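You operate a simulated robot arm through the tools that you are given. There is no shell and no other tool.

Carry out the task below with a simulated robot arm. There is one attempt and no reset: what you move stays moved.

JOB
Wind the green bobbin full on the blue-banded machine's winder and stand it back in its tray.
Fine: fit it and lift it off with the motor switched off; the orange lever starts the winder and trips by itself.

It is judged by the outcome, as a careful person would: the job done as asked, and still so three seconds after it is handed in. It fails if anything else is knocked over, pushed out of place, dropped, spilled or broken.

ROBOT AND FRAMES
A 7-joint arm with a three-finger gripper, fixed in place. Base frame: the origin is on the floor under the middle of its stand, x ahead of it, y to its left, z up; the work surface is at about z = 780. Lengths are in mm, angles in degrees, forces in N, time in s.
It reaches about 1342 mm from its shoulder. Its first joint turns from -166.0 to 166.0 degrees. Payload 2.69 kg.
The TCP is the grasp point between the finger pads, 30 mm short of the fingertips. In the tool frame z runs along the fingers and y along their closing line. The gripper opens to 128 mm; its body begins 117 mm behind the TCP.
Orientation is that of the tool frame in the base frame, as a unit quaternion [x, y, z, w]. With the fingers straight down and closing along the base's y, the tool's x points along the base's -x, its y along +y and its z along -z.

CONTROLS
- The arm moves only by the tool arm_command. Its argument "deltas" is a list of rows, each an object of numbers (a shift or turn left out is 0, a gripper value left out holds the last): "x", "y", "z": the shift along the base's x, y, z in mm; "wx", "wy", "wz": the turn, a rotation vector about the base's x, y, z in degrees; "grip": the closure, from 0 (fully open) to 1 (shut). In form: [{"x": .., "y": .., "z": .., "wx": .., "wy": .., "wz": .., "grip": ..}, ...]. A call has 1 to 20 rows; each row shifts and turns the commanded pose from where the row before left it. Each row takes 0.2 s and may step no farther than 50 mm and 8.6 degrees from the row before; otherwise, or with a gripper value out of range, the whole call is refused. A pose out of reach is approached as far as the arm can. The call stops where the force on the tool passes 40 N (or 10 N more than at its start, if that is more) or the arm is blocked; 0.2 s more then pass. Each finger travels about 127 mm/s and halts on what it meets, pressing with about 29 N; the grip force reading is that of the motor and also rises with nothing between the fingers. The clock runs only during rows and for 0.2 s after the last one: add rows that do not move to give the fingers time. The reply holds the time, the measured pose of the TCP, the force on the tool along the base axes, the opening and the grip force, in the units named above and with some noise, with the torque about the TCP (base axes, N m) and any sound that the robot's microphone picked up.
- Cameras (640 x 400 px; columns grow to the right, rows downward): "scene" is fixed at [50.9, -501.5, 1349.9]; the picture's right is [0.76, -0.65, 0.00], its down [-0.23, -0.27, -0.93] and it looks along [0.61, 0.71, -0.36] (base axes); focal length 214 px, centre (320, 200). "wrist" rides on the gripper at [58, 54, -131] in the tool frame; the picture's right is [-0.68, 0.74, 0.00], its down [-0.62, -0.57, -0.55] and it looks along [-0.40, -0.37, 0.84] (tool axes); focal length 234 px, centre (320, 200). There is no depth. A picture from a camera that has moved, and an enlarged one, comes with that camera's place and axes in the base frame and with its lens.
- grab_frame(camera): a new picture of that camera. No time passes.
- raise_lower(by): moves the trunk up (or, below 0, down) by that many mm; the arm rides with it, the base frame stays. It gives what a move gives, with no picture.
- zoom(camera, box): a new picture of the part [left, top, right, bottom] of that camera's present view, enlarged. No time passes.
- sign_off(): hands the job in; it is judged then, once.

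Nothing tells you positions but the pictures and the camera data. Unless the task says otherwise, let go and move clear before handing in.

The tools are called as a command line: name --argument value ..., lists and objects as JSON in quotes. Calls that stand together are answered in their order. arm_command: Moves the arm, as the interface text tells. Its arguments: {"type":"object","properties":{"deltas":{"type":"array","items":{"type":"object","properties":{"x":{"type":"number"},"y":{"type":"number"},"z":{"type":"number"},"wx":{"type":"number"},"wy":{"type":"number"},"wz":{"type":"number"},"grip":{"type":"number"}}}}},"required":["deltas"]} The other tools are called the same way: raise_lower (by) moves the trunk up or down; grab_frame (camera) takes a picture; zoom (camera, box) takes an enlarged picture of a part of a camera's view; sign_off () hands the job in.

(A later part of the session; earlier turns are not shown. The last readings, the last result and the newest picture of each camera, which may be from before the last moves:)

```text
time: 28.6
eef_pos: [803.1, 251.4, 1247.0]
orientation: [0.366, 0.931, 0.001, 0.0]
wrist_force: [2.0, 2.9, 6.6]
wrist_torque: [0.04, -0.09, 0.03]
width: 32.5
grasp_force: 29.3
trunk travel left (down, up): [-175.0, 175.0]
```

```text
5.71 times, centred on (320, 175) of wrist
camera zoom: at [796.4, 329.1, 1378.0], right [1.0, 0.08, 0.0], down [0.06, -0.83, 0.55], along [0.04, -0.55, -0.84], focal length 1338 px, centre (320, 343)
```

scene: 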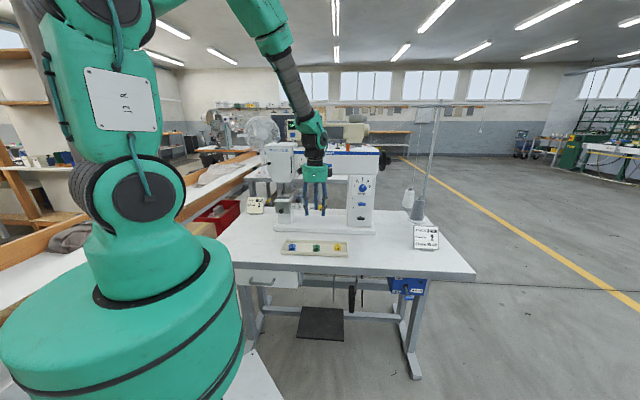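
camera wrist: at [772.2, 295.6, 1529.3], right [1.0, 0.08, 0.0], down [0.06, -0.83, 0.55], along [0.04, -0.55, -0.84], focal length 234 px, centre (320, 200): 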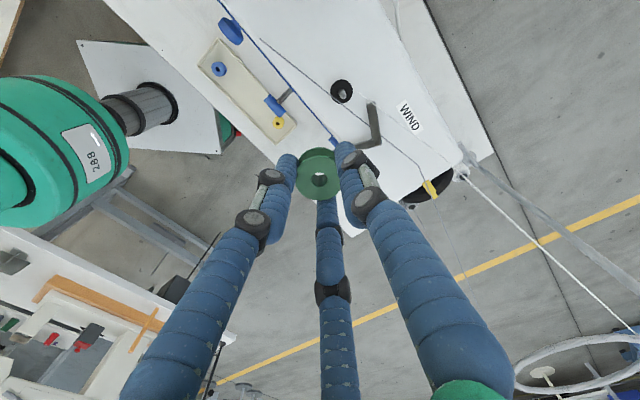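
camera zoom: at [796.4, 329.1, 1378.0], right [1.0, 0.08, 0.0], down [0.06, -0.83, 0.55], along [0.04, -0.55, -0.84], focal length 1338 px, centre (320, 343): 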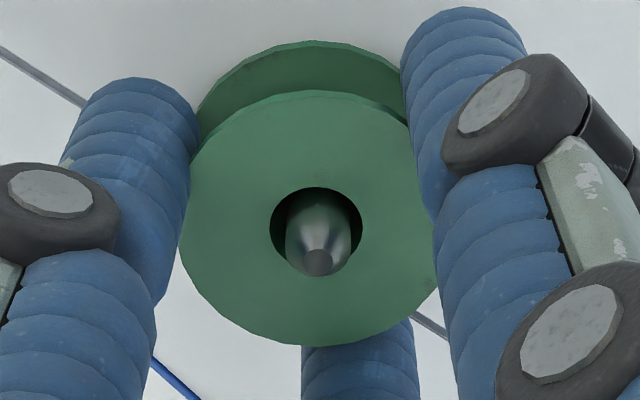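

Contact force has risen to about 6.6 N and the bobbin appears to rest on the disc. I'll press one more millimetre to confirm it's fully seated.

arm_command --deltas '[{"z": -0.6}, {"z": -0.6}, {}]'

zoom --camera "scene" --box '[330, 135, 360, 155]'

```text
time: 29.4
eef_pos: [804.0, 250.5, 1246.1]
orientation: [0.367, 0.93, 0.0, 0.002]
wrist_force: [8.1, 0.6, 21.0]
wrist_torque: [-0.05, -0.29, 0.01]
width: 32.5
grasp_force: 29.1
trunk travel left (down, up): [-175.0, 175.0]
```

```text
16.00 times, centred on (345, 145) of scene
camera zoom: at [50.9, -501.5, 1349.9], right [0.76, -0.65, 0.0], down [-0.23, -0.27, -0.93], along [0.61, 0.71, -0.36], focal length 3432 px, centre (-80, 1080)
```

zoom: 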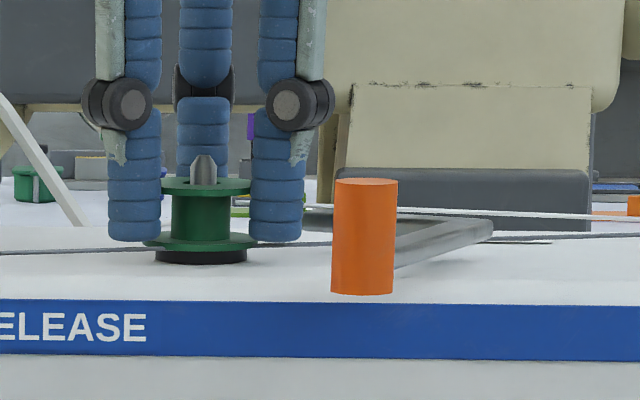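

It's firmly seated, as the force jumps without further travel. I'll relax the push, open the fingers a little and rise straight up.

arm_command --deltas '[{"z": 1}, {"grip": 0.72}, {"grip": 0.65}, {"grip": 0.6}, {}, {}]'

zoom --camera "wrist" --box '[270, 110, 370, 230]'

zoom --camera "scene" --box '[330, 135, 360, 155]'

```text
time: 30.8
eef_pos: [802.8, 249.8, 1244.3]
orientation: [0.366, 0.93, 0.0, 0.0]
wrist_force: [-0.1, -0.2, -0.2]
wrist_torque: [-0.02, 0.0, 0.02]
width: 51.1
grasp_force: 0.0
trunk travel left (down, up): [-175.0, 175.0]
```

```text
3.33 times, centred on (320, 170) of wrist
camera zoom: at [796.0, 328.9, 1376.2], right [1.0, 0.08, 0.0], down [0.06, -0.83, 0.55], along [0.04, -0.55, -0.84], focal length 781 px, centre (320, 300)
```

zoom: 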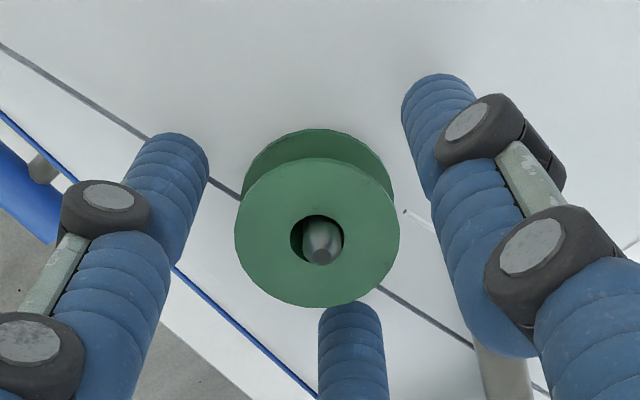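

```text
16.00 times, centred on (345, 145) of scene
camera zoom: at [50.9, -501.5, 1349.9], right [0.76, -0.65, 0.0], down [-0.23, -0.27, -0.93], along [0.61, 0.71, -0.36], focal length 3432 px, centre (-80, 1080)
```

zoom: 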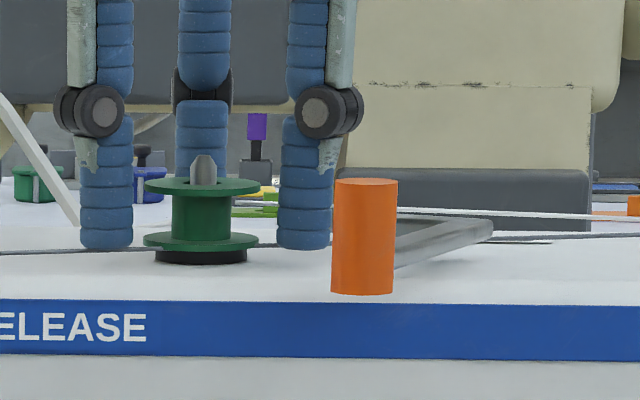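

The bobbin stays seated on the disc. Next I'll go straight up, then round to the front right of the table to face the motor switch.

arm_command --deltas '[{"z": 15}, {"z": 25}, {"z": 40}, {"z": 40}, {"z": 35}, {"x": -10.6, "y": -44.8}, {"x": -10.6, "y": -44.8}, {"x": -10.6, "y": -44.8}, {"x": -10.6, "y": -44.8}, {"x": -10.6, "y": -44.8}, {"x": -10.6, "y": -44.8}, {"x": -10.6, "y": -44.8}, {"x": -10.6, "y": -44.8}, {"x": -10.6, "y": -44.8}, {"x": -10.6, "y": -44.8}, {"x": -10.6, "y": -44.8}, {"x": -10.6, "y": -44.8}, {"x": -10.6, "y": -44.8}, {}]'

grab_frame --camera "wrist"

grab_frame --camera "scene"

```text
time: 34.8
eef_pos: [664.8, -334.8, 1401.7]
orientation: [0.366, 0.93, 0.0, 0.0]
wrist_force: [-0.4, -0.6, 0.2]
wrist_torque: [0.08, -0.02, 0.02]
width: 51.3
grasp_force: 0.0
trunk travel left (down, up): [-175.0, 175.0]
```

```text
taken
camera wrist: at [659.2, -255.7, 1532.4], right [1.0, 0.08, 0.0], down [0.06, -0.83, 0.55], along [0.04, -0.55, -0.84], focal length 234 px, centre (320, 200)
```

wrist: 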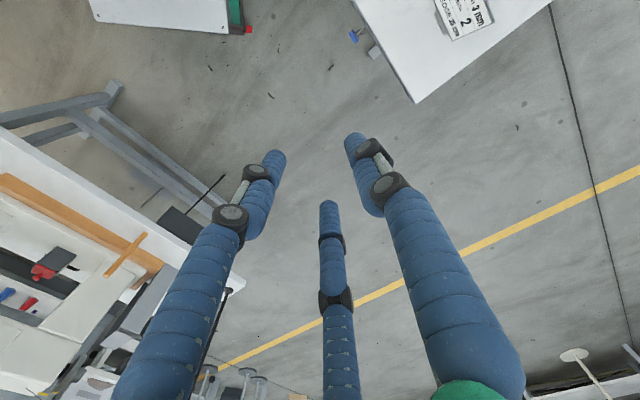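

```text
taken
```

scene: 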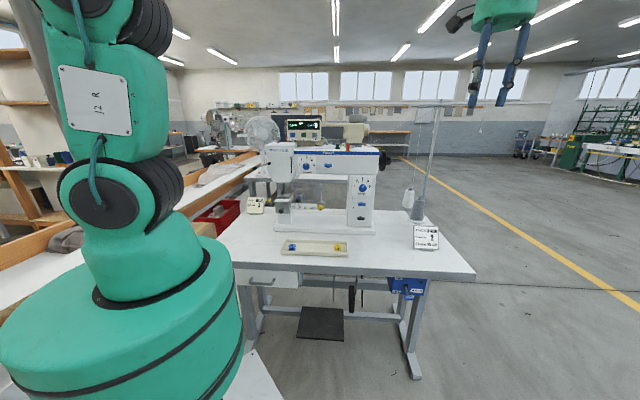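

From here the switch handle shows beside the table's front edge, near (758, -222). I'll zoom in on it and then tilt the gripper to horizontal while descending in front of the table.

zoom --camera "wrist" --box '[320, 0, 440, 100]'

zoom --camera "scene" --box '[320, 130, 380, 170]'

```text
4.00 times, centred on (380, 50) of wrist
camera zoom: at [659.2, -255.7, 1532.4], right [1.0, 0.08, 0.0], down [0.06, -0.83, 0.55], along [0.04, -0.55, -0.84], focal length 937 px, centre (80, 800)
```

zoom: 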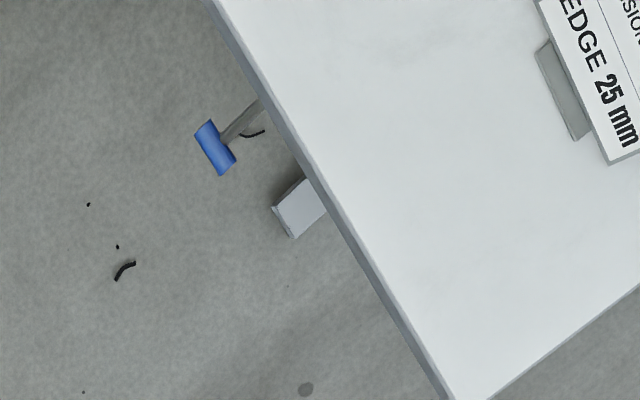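

```text
10.00 times, centred on (350, 150) of scene
camera zoom: at [50.9, -501.5, 1349.9], right [0.76, -0.65, 0.0], down [-0.23, -0.27, -0.93], along [0.61, 0.71, -0.36], focal length 2145 px, centre (20, 700)
```

zoom: 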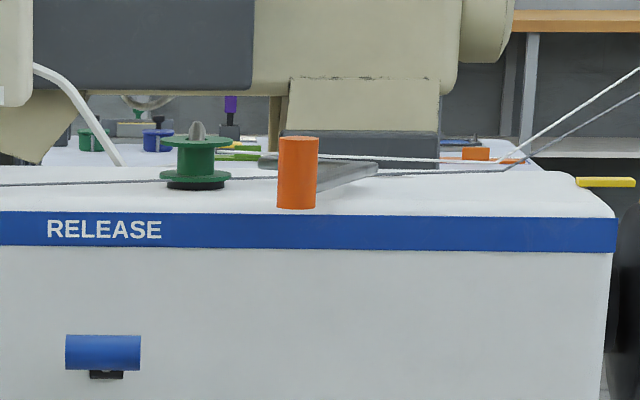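

The table is turned by 45°, and the switch handle centre is at about (760, -225, 666), roughly 28 mm in front of the table edge. The lever pivots on the box face behind it. I'll tilt the gripper to point horizontally at the box while coming down well in front of the table.

arm_command --deltas '[{"z": -35, "wx": 5.785, "wy": -5.785, "wz": -1}, {"z": -35, "wx": 5.785, "wy": -5.785, "wz": -1}, {"z": -35, "wx": 5.785, "wy": -5.785}, {"z": -35, "wx": 5.785, "wy": -5.785}, {"z": -35, "wx": 5.785, "wy": -5.785}, {"z": -35, "wx": 5.785, "wy": -5.785, "grip": 1.0}, {"z": -35, "wx": 5.785, "wy": -5.785}, {"z": -35, "wx": 5.785, "wy": -5.785}, {"z": -35, "wx": 5.785, "wy": -5.785}, {"z": -35, "wx": 5.785, "wy": -5.785}, {"z": -35, "wx": 5.785, "wy": -5.785}, {}, {}]'

grab_frame --camera "wrist"

grab_frame --camera "scene"

```text
time: 37.6
eef_pos: [664.5, -330.5, 1016.4]
orientation: [0.272, 0.652, 0.653, 0.272]
wrist_force: [1.2, 0.3, 0.1]
wrist_torque: [0.01, -0.01, 0.02]
width: 2.3
grasp_force: 29.5
trunk travel left (down, up): [-175.0, 175.0]
```

```text
taken
camera wrist: at [529.9, -382.4, 1069.8], right [0.47, -0.48, 0.74], down [0.04, -0.82, -0.57], along [0.88, 0.3, -0.37], focal length 234 px, centre (320, 200)
```

wrist: 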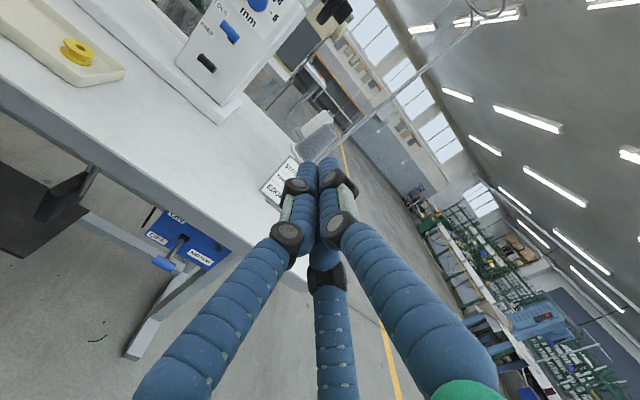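

```text
taken
```

scene: 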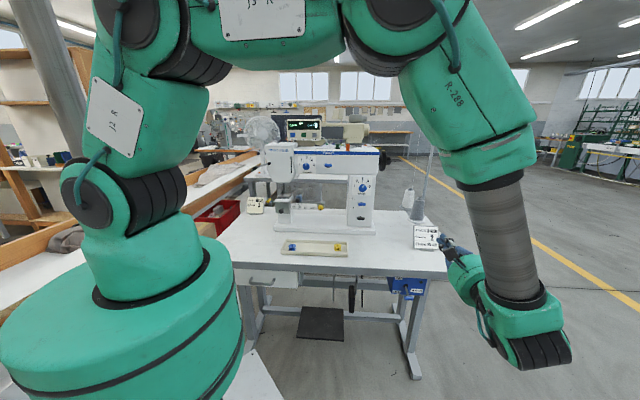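

The gripper now points horizontally at the table front with its fingers closed, and the switch is in view at the lower left. I'll zoom in for its geometry.

zoom --camera "wrist" --box '[120, 190, 260, 300]'

zoom --camera "scene" --box '[380, 265, 440, 305]'

```text
3.64 times, centred on (190, 245) of wrist
camera zoom: at [529.9, -382.4, 1069.8], right [0.47, -0.48, 0.74], down [0.04, -0.82, -0.57], along [0.88, 0.3, -0.37], focal length 852 px, centre (793, 36)
```

zoom: 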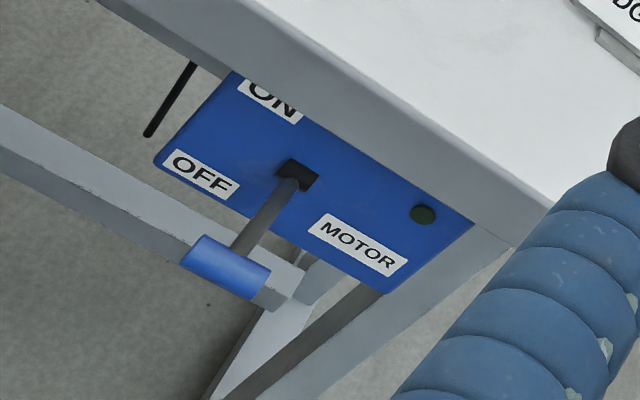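

```text
10.00 times, centred on (410, 285) of scene
camera zoom: at [50.9, -501.5, 1349.9], right [0.76, -0.65, 0.0], down [-0.23, -0.27, -0.93], along [0.61, 0.71, -0.36], focal length 2145 px, centre (-580, -650)
```

zoom: 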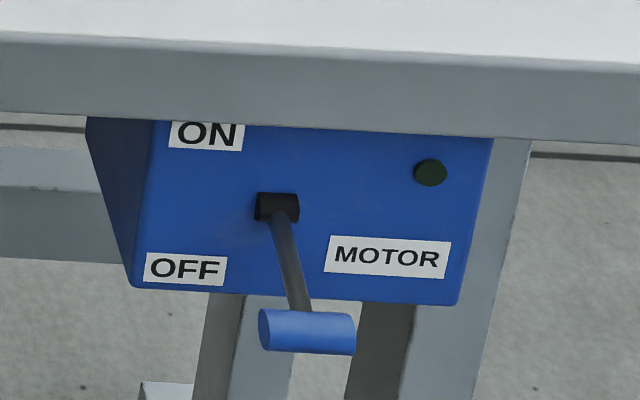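

The switch handle is at about (759, -222, 665) and its pivot near z = 690, so ON should bring the handle to about z = 716. I'll go down to below handle level first, still well in front of the table.

arm_command --deltas '[{"x": -1, "y": 1, "z": -43}, {"x": -1, "y": 1, "z": -43}, {"x": -1, "y": 1, "z": -43}, {"x": -1, "y": 1, "z": -43}, {"x": -1, "y": 1, "z": -43}, {"x": -1, "y": 1, "z": -43}, {"x": -1, "y": 1, "z": -43}, {"z": -43}, {"z": -42}, {}, {}]'

grab_frame --camera "wrist"

grab_frame --camera "scene"

```text
time: 40.0
eef_pos: [659.2, -325.9, 630.8]
orientation: [0.272, 0.652, 0.653, 0.273]
wrist_force: [0.4, 1.2, 0.0]
wrist_torque: [0.02, -0.02, 0.0]
width: 2.3
grasp_force: 29.3
trunk travel left (down, up): [-175.0, 175.0]
```

```text
taken
camera wrist: at [524.0, -376.9, 683.9], right [0.48, -0.48, 0.74], down [0.04, -0.82, -0.57], along [0.88, 0.3, -0.37], focal length 234 px, centre (320, 200)
```

wrist: 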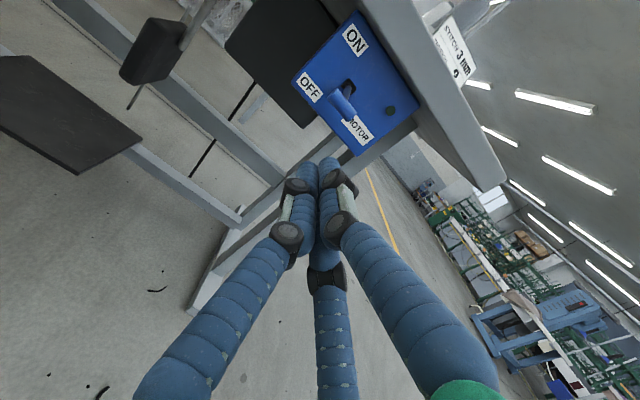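

```text
taken
```

scene: 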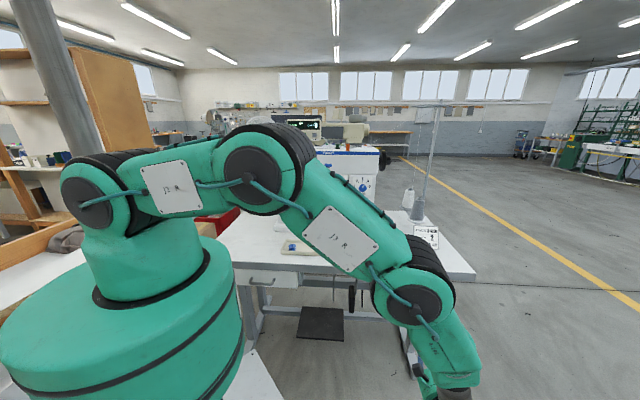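

I'm level with the underside of the switch handle, clear in front of the box. I'll zoom in to refine the handle position from here.

zoom --camera "wrist" --box '[280, 20, 420, 200]'

```text
2.22 times, centred on (350, 110) of wrist
camera zoom: at [524.0, -376.9, 683.9], right [0.48, -0.48, 0.74], down [0.04, -0.82, -0.57], along [0.88, 0.3, -0.37], focal length 520 px, centre (253, 400)
```

zoom: 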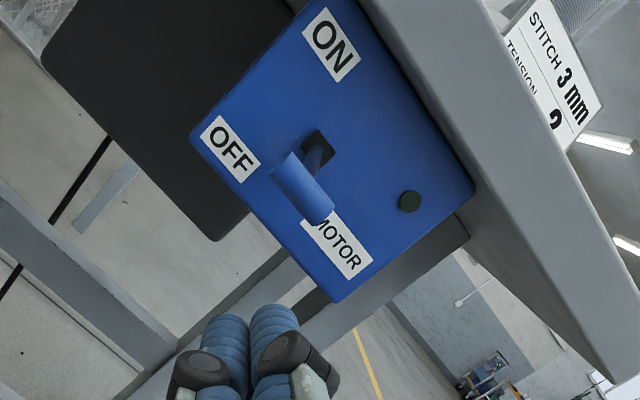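

The handle is confirmed at about (759, -222, 665), with the box face about 48 mm behind it. I'll slide the closed fingers forward beneath the handle.

arm_command --deltas '[{"x": 22, "y": 24}, {"x": 22, "y": 24}, {"x": 22, "y": 24}, {"x": 23, "y": 21}, {}, {}]'

grab_frame --camera "wrist"

zoom --camera "scene" --box '[370, 255, 450, 315]'

```text
time: 41.4
eef_pos: [748.0, -232.6, 631.8]
orientation: [0.273, 0.653, 0.652, 0.271]
wrist_force: [-0.1, -0.2, 0.4]
wrist_torque: [-0.01, 0.04, -0.03]
width: 2.3
grasp_force: 29.6
trunk travel left (down, up): [-175.0, 175.0]
```

```text
taken
camera wrist: at [614.0, -283.4, 684.5], right [0.48, -0.48, 0.74], down [0.04, -0.82, -0.57], along [0.88, 0.3, -0.37], focal length 234 px, centre (320, 200)
```

wrist: 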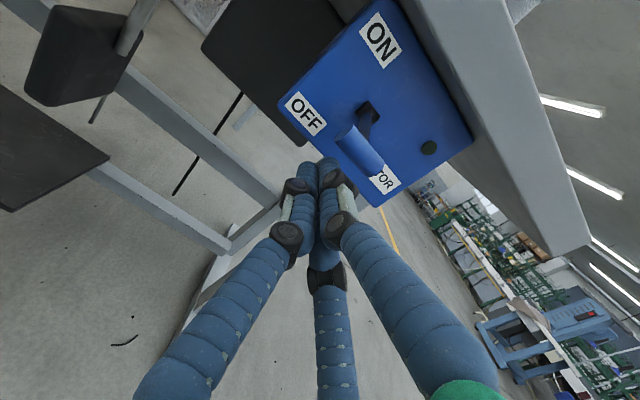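

```text
6.67 times, centred on (410, 285) of scene
camera zoom: at [50.9, -501.5, 1349.9], right [0.76, -0.65, 0.0], down [-0.23, -0.27, -0.93], along [0.61, 0.71, -0.36], focal length 1430 px, centre (-280, -367)
```

zoom: 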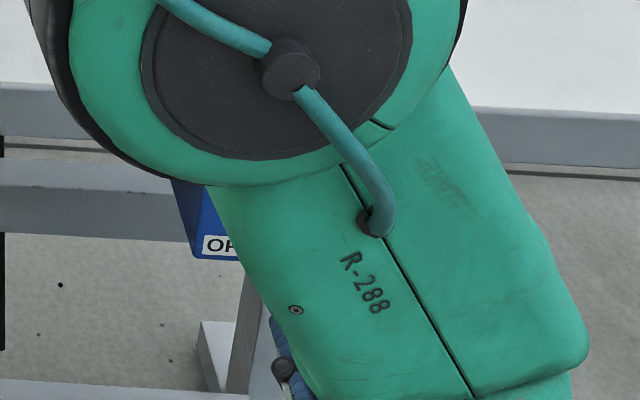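

zoom --camera "wrist" --box '[270, 80, 430, 220]'

grab_frame --camera "scene"

```text
2.86 times, centred on (350, 150) of wrist
camera zoom: at [614.0, -283.4, 684.5], right [0.48, -0.48, 0.74], down [0.04, -0.82, -0.57], along [0.88, 0.3, -0.37], focal length 669 px, centre (234, 343)
```

zoom: 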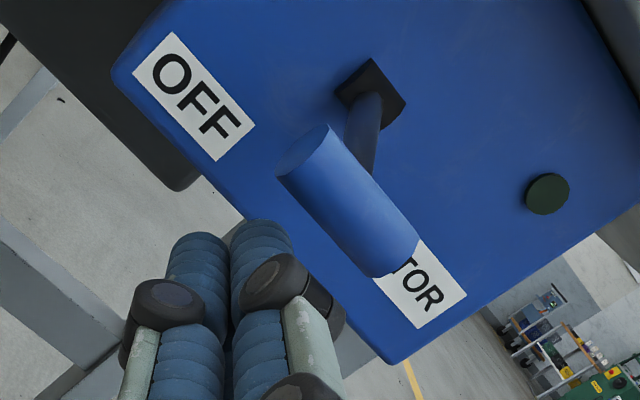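

```text
taken
```

scene: 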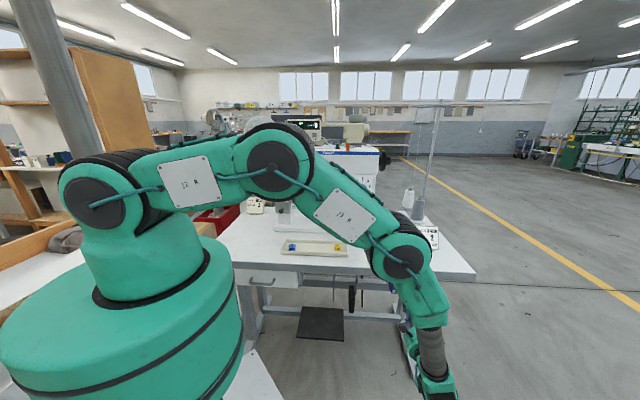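

The closed fingers are under the handle with about 6 mm of clearance and their tips just past it. Now I'll push the lever up toward ON in small steps.

arm_command --deltas '[{"z": 4}, {"z": 4}, {"z": 4}, {"z": 4}, {"z": 4}, {"z": 4}, {}]'

zoom --camera "wrist" --box '[270, 80, 430, 220]'

```text
time: 43.0
eef_pos: [747.7, -233.4, 652.6]
orientation: [0.272, 0.652, 0.654, 0.273]
wrist_force: [0.1, 0.4, -0.5]
wrist_torque: [0.02, 0.05, 0.01]
width: 2.2
grasp_force: 29.5
trunk travel left (down, up): [-175.0, 175.0]
```

```text
2.86 times, centred on (350, 150) of wrist
camera zoom: at [612.8, -284.0, 706.8], right [0.48, -0.48, 0.74], down [0.04, -0.82, -0.57], along [0.88, 0.3, -0.37], focal length 669 px, centre (234, 343)
```

zoom: 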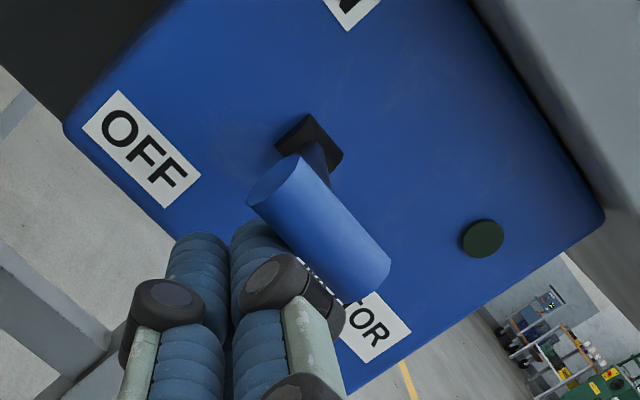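

The lever is moving up easily with the fingers. I'll keep pushing until it reaches the ON stop, watching for a force rise and the lamp.

arm_command --deltas '[{"z": 4}, {"z": 4}, {"z": 4}, {"z": 4}, {}]'

zoom --camera "wrist" --box '[270, 80, 430, 220]'

```text
time: 44.2
eef_pos: [746.7, -232.2, 670.6]
orientation: [0.271, 0.652, 0.653, 0.273]
wrist_force: [-0.8, -0.5, -0.2]
wrist_torque: [0.02, -0.01, -0.03]
width: 2.2
grasp_force: 29.3
trunk travel left (down, up): [-175.0, 175.0]
```

```text
2.86 times, centred on (350, 150) of wrist
camera zoom: at [613.1, -283.8, 723.5], right [0.48, -0.48, 0.74], down [0.04, -0.82, -0.57], along [0.88, 0.3, -0.37], focal length 669 px, centre (234, 343)
```

zoom: 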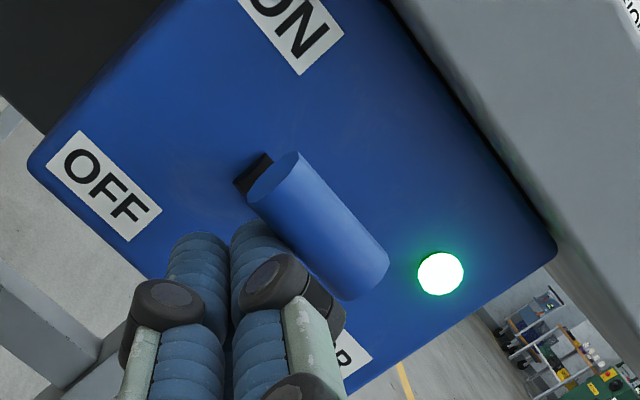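

The lamp is lit, so the motor is on. I'll push a bit further so the lever rests fully at ON.

arm_command --deltas '[{"z": 4}, {"z": 4}, {"z": 4}, {}]'

zoom --camera "wrist" --box '[270, 80, 430, 220]'

```text
time: 45.0
eef_pos: [744.1, -232.2, 674.4]
orientation: [0.276, 0.653, 0.651, 0.27]
wrist_force: [-1.8, -2.5, -17.3]
wrist_torque: [-0.13, 0.17, -0.21]
width: 2.2
grasp_force: 29.1
trunk travel left (down, up): [-175.0, 175.0]
stopped in row 3: the force on the tool passed its limit at 46 N (the readings are from after the stop); the commanded pose is now the measured one
```

```text
2.86 times, centred on (350, 150) of wrist
camera zoom: at [610.5, -282.0, 729.6], right [0.48, -0.48, 0.73], down [0.04, -0.82, -0.57], along [0.88, 0.3, -0.38], focal length 669 px, centre (234, 343)
```

zoom: 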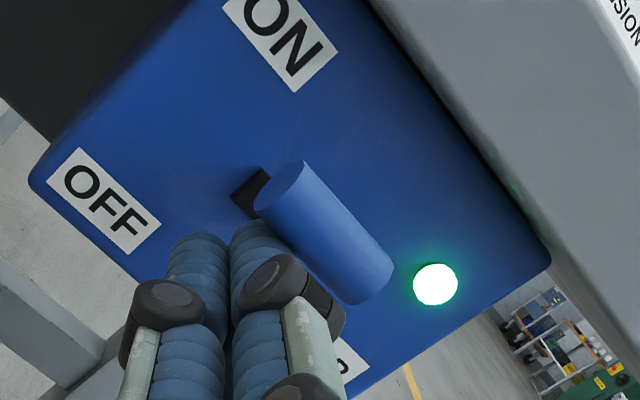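

The lever is at the ON stop with the lamp lit. I'll back off downward, retreat from the box and rise.

arm_command --deltas '[{"z": -5}, {"z": -6}, {"x": -20, "y": -20}, {"x": -25, "y": -25}, {"x": -25, "y": -25}, {"x": -25, "y": -25}, {"z": 40}, {"z": 45}, {"z": 45}, {"z": 45}, {"z": 45}, {"z": 45}, {"z": 45}, {"z": 45}, {"z": 45}, {}]'

grab_frame --camera "wrist"

grab_frame --camera "scene"

zoom --camera "scene" --box '[380, 265, 440, 305]'

```text
time: 48.4
eef_pos: [649.7, -325.1, 1065.8]
orientation: [0.275, 0.654, 0.651, 0.27]
wrist_force: [-1.2, 1.2, 0.0]
wrist_torque: [-0.01, 0.03, -0.03]
width: 2.1
grasp_force: 29.0
trunk travel left (down, up): [-175.0, 175.0]
```

```text
taken
camera wrist: at [516.8, -376.0, 1119.3], right [0.48, -0.48, 0.73], down [0.04, -0.82, -0.57], along [0.88, 0.3, -0.38], focal length 234 px, centre (320, 200)
```

wrist: 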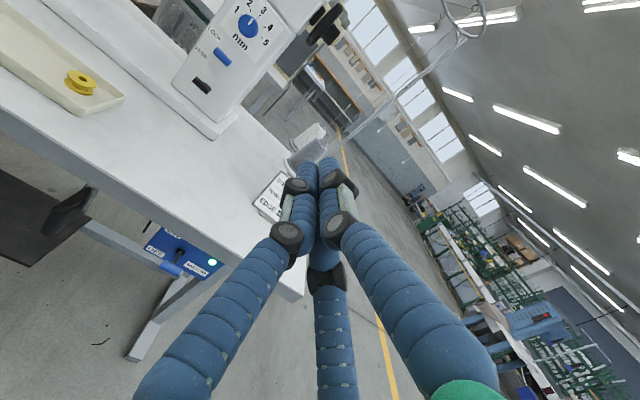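

```text
taken
```

scene: 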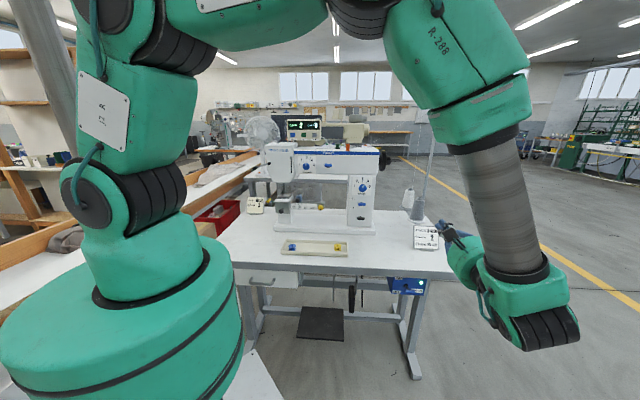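

```text
10.00 times, centred on (410, 285) of scene
camera zoom: at [50.9, -501.5, 1349.9], right [0.76, -0.65, 0.0], down [-0.23, -0.27, -0.93], along [0.61, 0.71, -0.36], focal length 2145 px, centre (-580, -650)
```

zoom: 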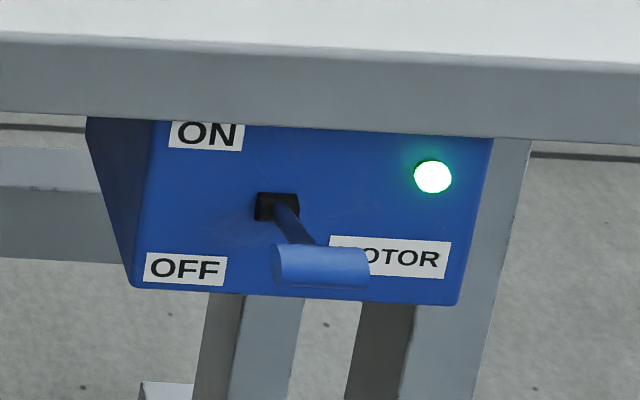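

The switch stays at ON with its lamp lit. I'll turn the gripper back to pointing down while rising, and check the display.

arm_command --deltas '[{"z": 34, "wx": -5.785, "wy": 5.785}, {"z": 34, "wx": -5.785, "wy": 5.785}, {"z": 34, "wx": -5.785, "wy": 5.785}, {"z": 34, "wx": -5.785, "wy": 5.785}, {"z": 34, "wx": -5.785, "wy": 5.785}, {"z": 34, "wx": -5.785, "wy": 5.785}, {"z": 34, "wx": -5.785, "wy": 5.785}, {"z": 34, "wx": -5.785, "wy": 5.785}, {"z": 34, "wx": -5.785, "wy": 5.785}, {"z": 34, "wx": -5.785, "wy": 5.785}, {"z": 10, "wx": -5.785, "wy": 5.785}, {}]'

zoom --camera "scene" --box '[260, 105, 400, 195]'

```text
time: 51.0
eef_pos: [650.7, -327.3, 1416.1]
orientation: [0.385, 0.923, -0.005, 0.002]
wrist_force: [1.0, 0.0, 1.1]
wrist_torque: [-0.03, 0.05, 0.0]
width: 2.2
grasp_force: 29.6
trunk travel left (down, up): [-175.0, 175.0]
```

```text
4.44 times, centred on (330, 150) of scene
camera zoom: at [50.9, -501.5, 1349.9], right [0.76, -0.65, 0.0], down [-0.23, -0.27, -0.93], along [0.61, 0.71, -0.36], focal length 953 px, centre (276, 422)
```

zoom: 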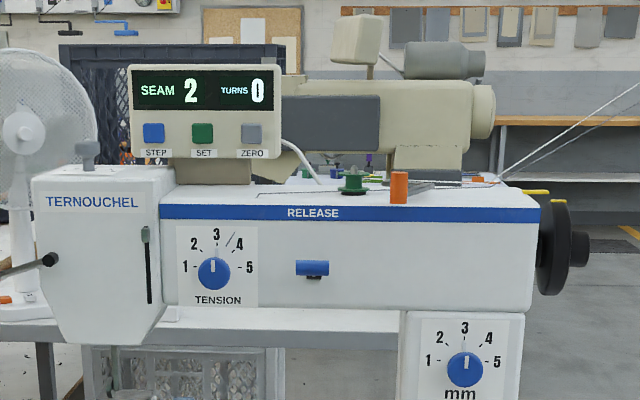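

The display shows power ("SEAM 2, TURNS 0"). I'll carry the closed fingers back over the machine and look closely at the orange lever before pushing it.

arm_command --deltas '[{"x": 16.5, "y": 43.8}, {"x": 16.5, "y": 43.8}, {"x": 16.5, "y": 43.8}, {"x": 16.5, "y": 43.8}, {"x": 16.5, "y": 43.8}, {"x": 16.5, "y": 43.8}, {"x": 16.5, "y": 43.8}, {"x": 16.5, "y": 43.8}, {"x": 16.5, "y": 43.8}, {"x": 16.5, "y": 43.8}, {"x": 16.5, "y": 43.8}, {"x": 16.5, "y": 43.8}, {"z": -40}, {"z": -40}, {"z": -36}, {}]'

grab_frame --camera "wrist"

zoom --camera "wrist" --box '[240, 60, 400, 200]'

```text
time: 54.4
eef_pos: [850.6, 201.8, 1300.0]
orientation: [0.384, 0.923, -0.004, 0.002]
wrist_force: [0.7, -0.1, 0.0]
wrist_torque: [0.02, 0.05, -0.02]
width: 2.0
grasp_force: 29.3
trunk travel left (down, up): [-175.0, 175.0]
```

```text
taken
camera wrist: at [847.1, 281.7, 1430.9], right [1.0, 0.04, 0.0], down [0.03, -0.83, 0.56], along [0.02, -0.56, -0.83], focal length 234 px, centre (320, 200)
```

wrist: 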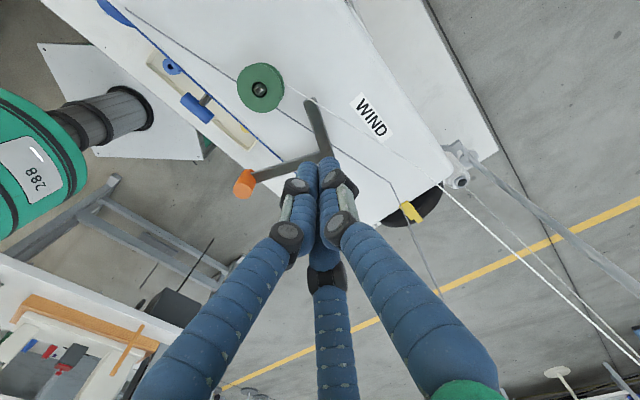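

```text
2.86 times, centred on (320, 130) of wrist
camera zoom: at [847.1, 281.7, 1430.9], right [1.0, 0.04, 0.0], down [0.03, -0.83, 0.56], along [0.02, -0.56, -0.83], focal length 669 px, centre (320, 400)
```

zoom: 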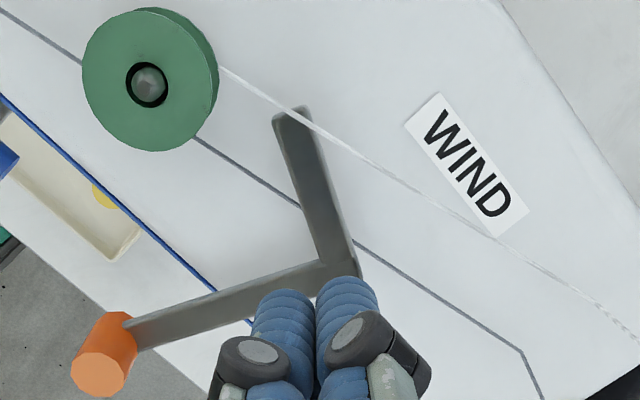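

The thread now runs to the bobbin, which is seated. The lever looks like a bell crank pivoting at its elbow, near (858, 195). Swinging the orange handle away from the spindle side brings its short arm toward the bobbin, so I'll place the closed fingers on the spindle side of the handle.

arm_command --deltas '[{"x": -30, "y": -1.5}, {"x": -30, "y": -1.5}, {"x": -29, "y": -1}, {}]'

grab_frame --camera "wrist"

zoom --camera "scene" --box '[320, 115, 380, 165]'

```text
time: 55.4
eef_pos: [759.7, 194.4, 1298.6]
orientation: [0.385, 0.923, -0.004, 0.002]
wrist_force: [-0.6, 0.2, -0.1]
wrist_torque: [-0.04, -0.01, 0.0]
width: 2.1
grasp_force: 29.4
trunk travel left (down, up): [-175.0, 175.0]
```

```text
taken
camera wrist: at [755.9, 275.6, 1429.6], right [1.0, 0.04, 0.0], down [0.03, -0.83, 0.56], along [0.02, -0.56, -0.83], focal length 234 px, centre (320, 200)
```

wrist: 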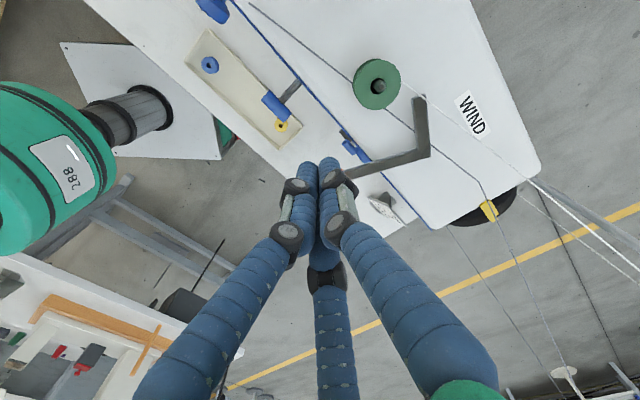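

```text
8.00 times, centred on (350, 140) of scene
camera zoom: at [50.9, -501.5, 1349.9], right [0.76, -0.65, 0.0], down [-0.23, -0.27, -0.93], along [0.61, 0.71, -0.36], focal length 1716 px, centre (80, 680)
```

zoom: 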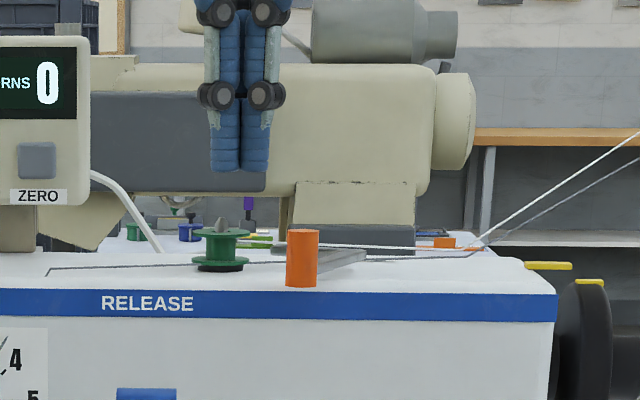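

The fingers are to the left of the orange handle with about 11 mm of gap, well in front of the bobbin. I'll lower them beside the handle.

arm_command --deltas '[{"z": -20}, {"z": -20}, {"z": -14}, {}]'

zoom --camera "wrist" --box '[260, 80, 440, 230]'

zoom --camera "scene" --box '[330, 130, 370, 160]'

```text
time: 56.4
eef_pos: [761.6, 196.2, 1246.3]
orientation: [0.384, 0.923, -0.004, 0.003]
wrist_force: [0.0, -0.2, 0.1]
wrist_torque: [-0.02, 0.01, 0.02]
width: 2.2
grasp_force: 29.0
trunk travel left (down, up): [-175.0, 175.0]
```

```text
2.67 times, centred on (350, 155) of wrist
camera zoom: at [756.6, 276.2, 1376.4], right [1.0, 0.04, 0.0], down [0.03, -0.83, 0.56], along [0.02, -0.56, -0.83], focal length 624 px, centre (240, 320)
```

zoom: 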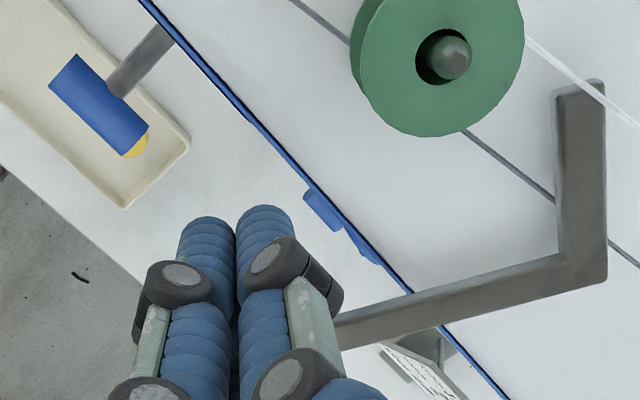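

```text
13.33 times, centred on (350, 145) of scene
camera zoom: at [50.9, -501.5, 1349.9], right [0.76, -0.65, 0.0], down [-0.23, -0.27, -0.93], along [0.61, 0.71, -0.36], focal length 2860 px, centre (-80, 933)
```

zoom: 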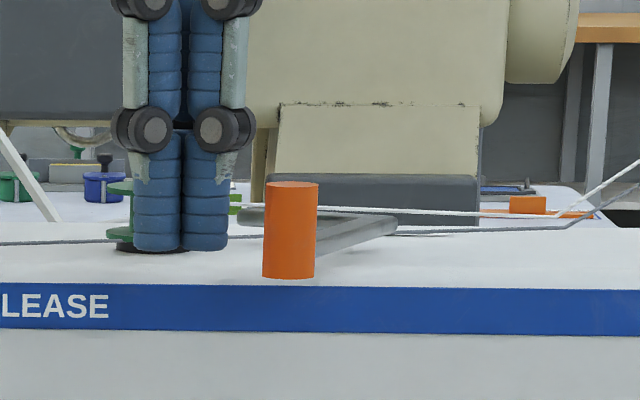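

The fingers now overlap the handle's upper two thirds. I'll push gently in the expected direction (+x a little, mostly −y) in small steps and watch the force and the lever.

arm_command --deltas '[{"z": -2, "x": 1.1, "y": -2.8}, {"x": 1.1, "y": -2.8}, {"x": 1.1, "y": -2.8}, {"x": 1.1, "y": -2.8}, {}]'

zoom --camera "wrist" --box '[260, 80, 440, 230]'

zoom --camera "scene" --box '[330, 130, 370, 160]'

```text
time: 57.6
eef_pos: [765.4, 183.7, 1244.4]
orientation: [0.384, 0.923, -0.003, 0.002]
wrist_force: [0.4, 0.1, 0.1]
wrist_torque: [-0.01, 0.01, -0.01]
width: 2.0
grasp_force: 28.9
trunk travel left (down, up): [-175.0, 175.0]
```

```text
2.67 times, centred on (350, 155) of wrist
camera zoom: at [760.8, 263.8, 1374.4], right [1.0, 0.04, 0.0], down [0.03, -0.83, 0.56], along [0.02, -0.56, -0.83], focal length 624 px, centre (240, 320)
```

zoom: 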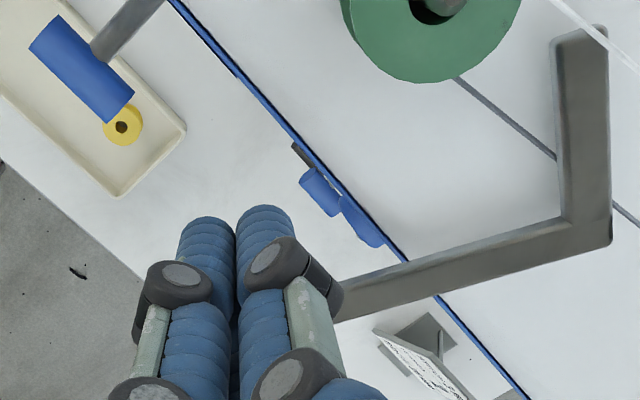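

```text
13.33 times, centred on (350, 145) of scene
camera zoom: at [50.9, -501.5, 1349.9], right [0.76, -0.65, 0.0], down [-0.23, -0.27, -0.93], along [0.61, 0.71, -0.36], focal length 2860 px, centre (-80, 933)
```

zoom: 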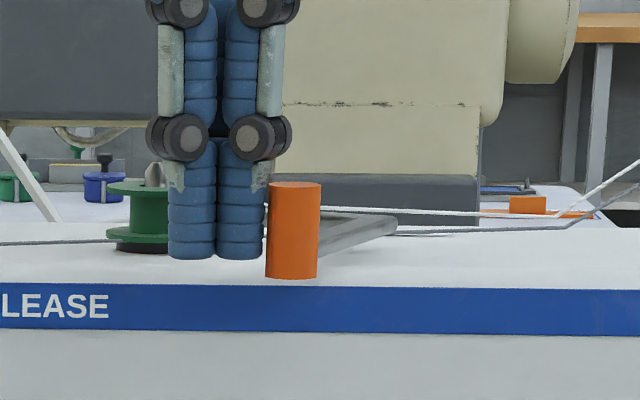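

The handle has just started to move (a couple of pixels) with no resistance. I'll continue the push in small steps.

arm_command --deltas '[{"x": 1.1, "y": -2.8}, {"x": 1.2, "y": -2.8}, {"x": 1.3, "y": -2.7}, {"x": 1.4, "y": -2.7}, {}]'

zoom --camera "scene" --box '[330, 130, 370, 160]'

zoom --camera "wrist" --box '[260, 60, 440, 210]'

```text
time: 58.8
eef_pos: [769.1, 172.7, 1246.5]
orientation: [0.384, 0.923, -0.003, 0.002]
wrist_force: [-0.4, 0.0, -0.3]
wrist_torque: [0.0, 0.01, 0.0]
width: 2.3
grasp_force: 28.6
trunk travel left (down, up): [-175.0, 175.0]
```

```text
13.33 times, centred on (350, 145) of scene
camera zoom: at [50.9, -501.5, 1349.9], right [0.76, -0.65, 0.0], down [-0.23, -0.27, -0.93], along [0.61, 0.71, -0.36], focal length 2860 px, centre (-80, 933)
```

zoom: 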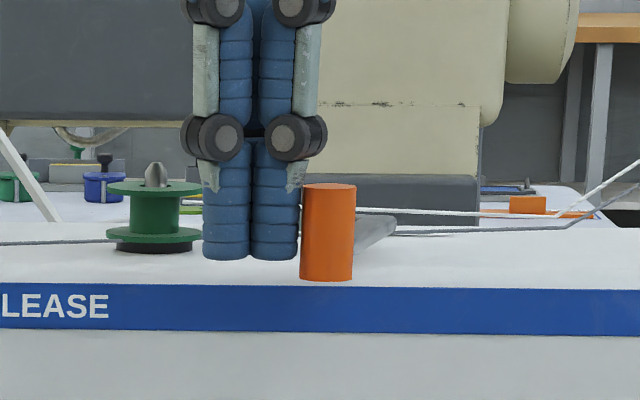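

```text
2.67 times, centred on (350, 135) of wrist
camera zoom: at [765.9, 252.9, 1374.9], right [1.0, 0.04, 0.0], down [0.03, -0.83, 0.56], along [0.02, -0.56, -0.83], focal length 624 px, centre (240, 373)
```

zoom: 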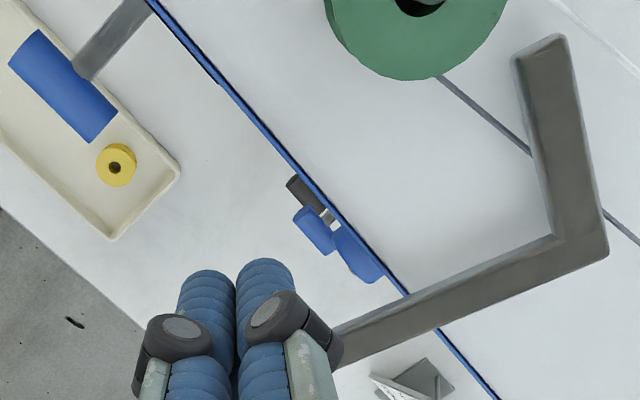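

The lever swings about its elbow and its short arm moves toward the bobbin, as expected, with almost no force. I'll keep pushing.

arm_command --deltas '[{"x": 1.5, "y": -2.6}, {"x": 1.5, "y": -2.6}, {"x": 1.6, "y": -2.6}, {"x": 1.6, "y": -2.5}, {}]'

zoom --camera "scene" --box '[330, 130, 370, 160]'

zoom --camera "wrist" --box '[260, 60, 440, 210]'

```text
time: 60.0
eef_pos: [774.5, 162.8, 1243.5]
orientation: [0.385, 0.923, -0.004, 0.002]
wrist_force: [-0.5, 0.5, 0.5]
wrist_torque: [0.0, 0.0, 0.01]
width: 2.0
grasp_force: 28.4
trunk travel left (down, up): [-175.0, 175.0]
```

```text
13.33 times, centred on (350, 145) of scene
camera zoom: at [50.9, -501.5, 1349.9], right [0.76, -0.65, 0.0], down [-0.23, -0.27, -0.93], along [0.61, 0.71, -0.36], focal length 2860 px, centre (-80, 933)
```

zoom: 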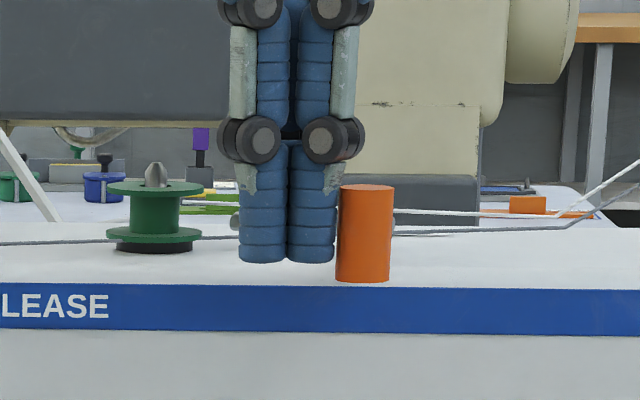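

```text
2.67 times, centred on (350, 135) of wrist
camera zoom: at [771.9, 241.8, 1374.6], right [1.0, 0.04, 0.0], down [0.03, -0.83, 0.56], along [0.02, -0.56, -0.83], focal length 624 px, centre (240, 373)
```

zoom: 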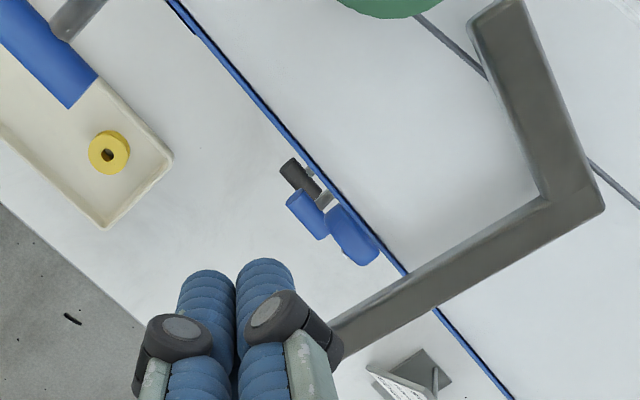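

arm_command --deltas '[{"x": 1.7, "y": -2.5}, {"x": 1.8, "y": -2.4}, {"x": 1.9, "y": -2.3}, {}]'

zoom --camera "scene" --box '[330, 130, 370, 160]'

zoom --camera "wrist" --box '[260, 20, 460, 210]'

```text
time: 61.0
eef_pos: [781.3, 154.8, 1243.6]
orientation: [0.385, 0.923, -0.004, 0.002]
wrist_force: [-1.2, 0.5, -0.1]
wrist_torque: [0.04, -0.02, 0.0]
width: 2.5
grasp_force: 28.5
trunk travel left (down, up): [-175.0, 175.0]
```

```text
13.33 times, centred on (350, 145) of scene
camera zoom: at [50.9, -501.5, 1349.9], right [0.76, -0.65, 0.0], down [-0.23, -0.27, -0.93], along [0.61, 0.71, -0.36], focal length 2860 px, centre (-80, 933)
```

zoom: 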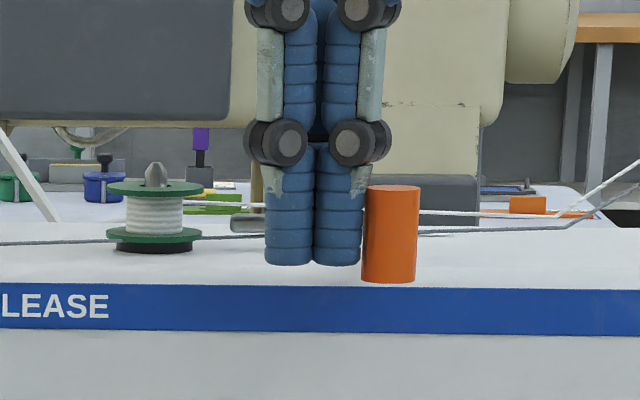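

```text
2.11 times, centred on (360, 115) of wrist
camera zoom: at [777.1, 234.8, 1373.9], right [1.0, 0.04, 0.0], down [0.03, -0.83, 0.56], along [0.02, -0.56, -0.83], focal length 493 px, centre (236, 379)
```

zoom: 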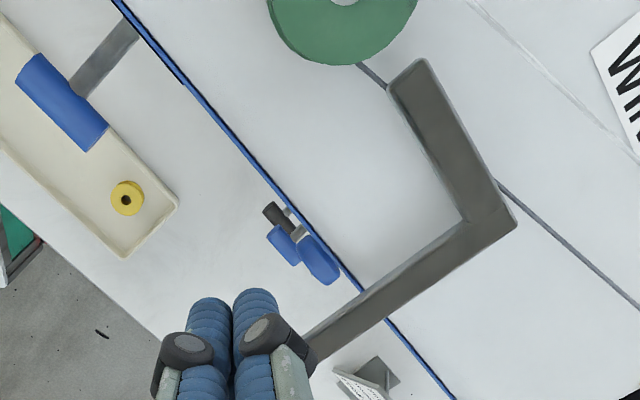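

White thread is now building up on the bobbin, so the winder has started. I'll lift the fingers straight up out of the lever's way so that it can trip back freely, and watch.

arm_command --deltas '[{"x": -0.7, "y": 1, "z": 10}, {"z": 35}, {"z": 40}, {}]'

zoom --camera "scene" --box '[330, 130, 370, 160]'

grab_frame --camera "wrist"

```text
time: 62.0
eef_pos: [776.6, 156.4, 1330.2]
orientation: [0.384, 0.923, -0.003, 0.002]
wrist_force: [-0.6, 0.1, -0.9]
wrist_torque: [0.01, -0.01, -0.02]
width: 2.2
grasp_force: 28.5
trunk travel left (down, up): [-175.0, 175.0]
```

```text
13.33 times, centred on (350, 145) of scene
camera zoom: at [50.9, -501.5, 1349.9], right [0.76, -0.65, 0.0], down [-0.23, -0.27, -0.93], along [0.61, 0.71, -0.36], focal length 2860 px, centre (-80, 933)
```

zoom: 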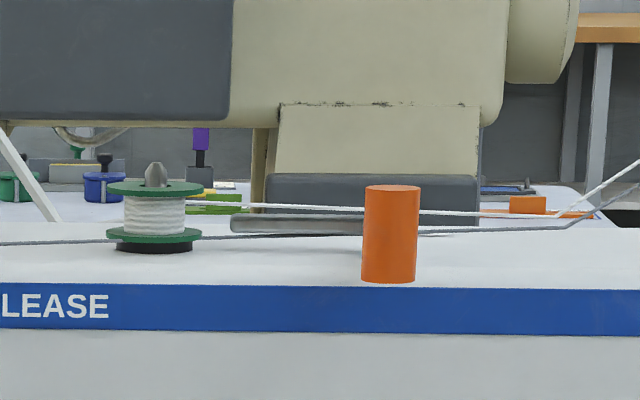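

```text
taken
camera wrist: at [774.7, 235.9, 1459.7], right [1.0, 0.04, 0.0], down [0.03, -0.83, 0.56], along [0.02, -0.56, -0.83], focal length 234 px, centre (320, 200)
```

wrist: 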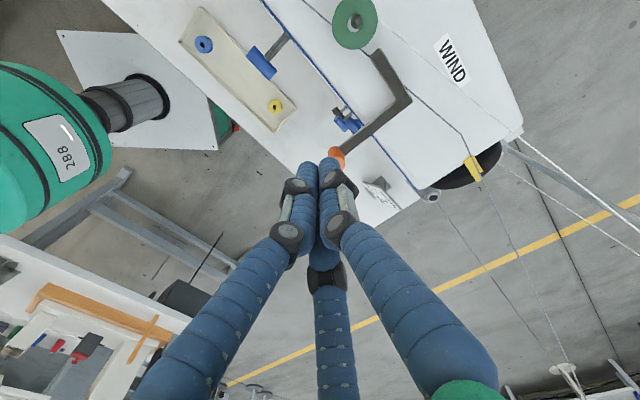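

The lever stays engaged on its own and the bobbin is filling. I'll wait and watch.

arm_command --deltas '[{}, {}, {}, {}, {}, {}, {}, {}, {}, {}]'

zoom --camera "scene" --box '[330, 130, 370, 160]'

```text
time: 64.2
eef_pos: [777.7, 156.4, 1329.7]
orientation: [0.384, 0.923, -0.003, 0.003]
wrist_force: [-0.1, 0.9, 0.5]
wrist_torque: [-0.03, 0.01, -0.02]
width: 2.3
grasp_force: 28.7
trunk travel left (down, up): [-175.0, 175.0]
```

```text
13.33 times, centred on (350, 145) of scene
camera zoom: at [50.9, -501.5, 1349.9], right [0.76, -0.65, 0.0], down [-0.23, -0.27, -0.93], along [0.61, 0.71, -0.36], focal length 2860 px, centre (-80, 933)
```

zoom: 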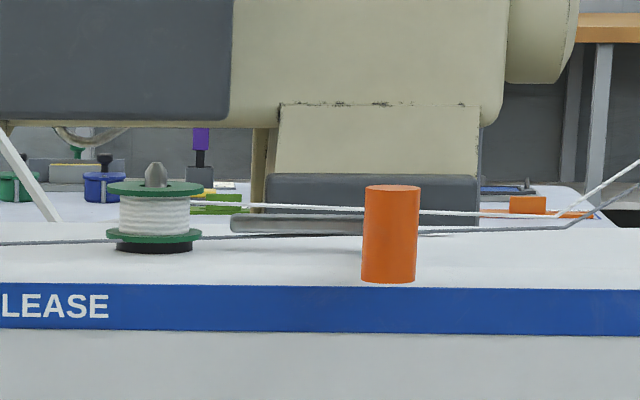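

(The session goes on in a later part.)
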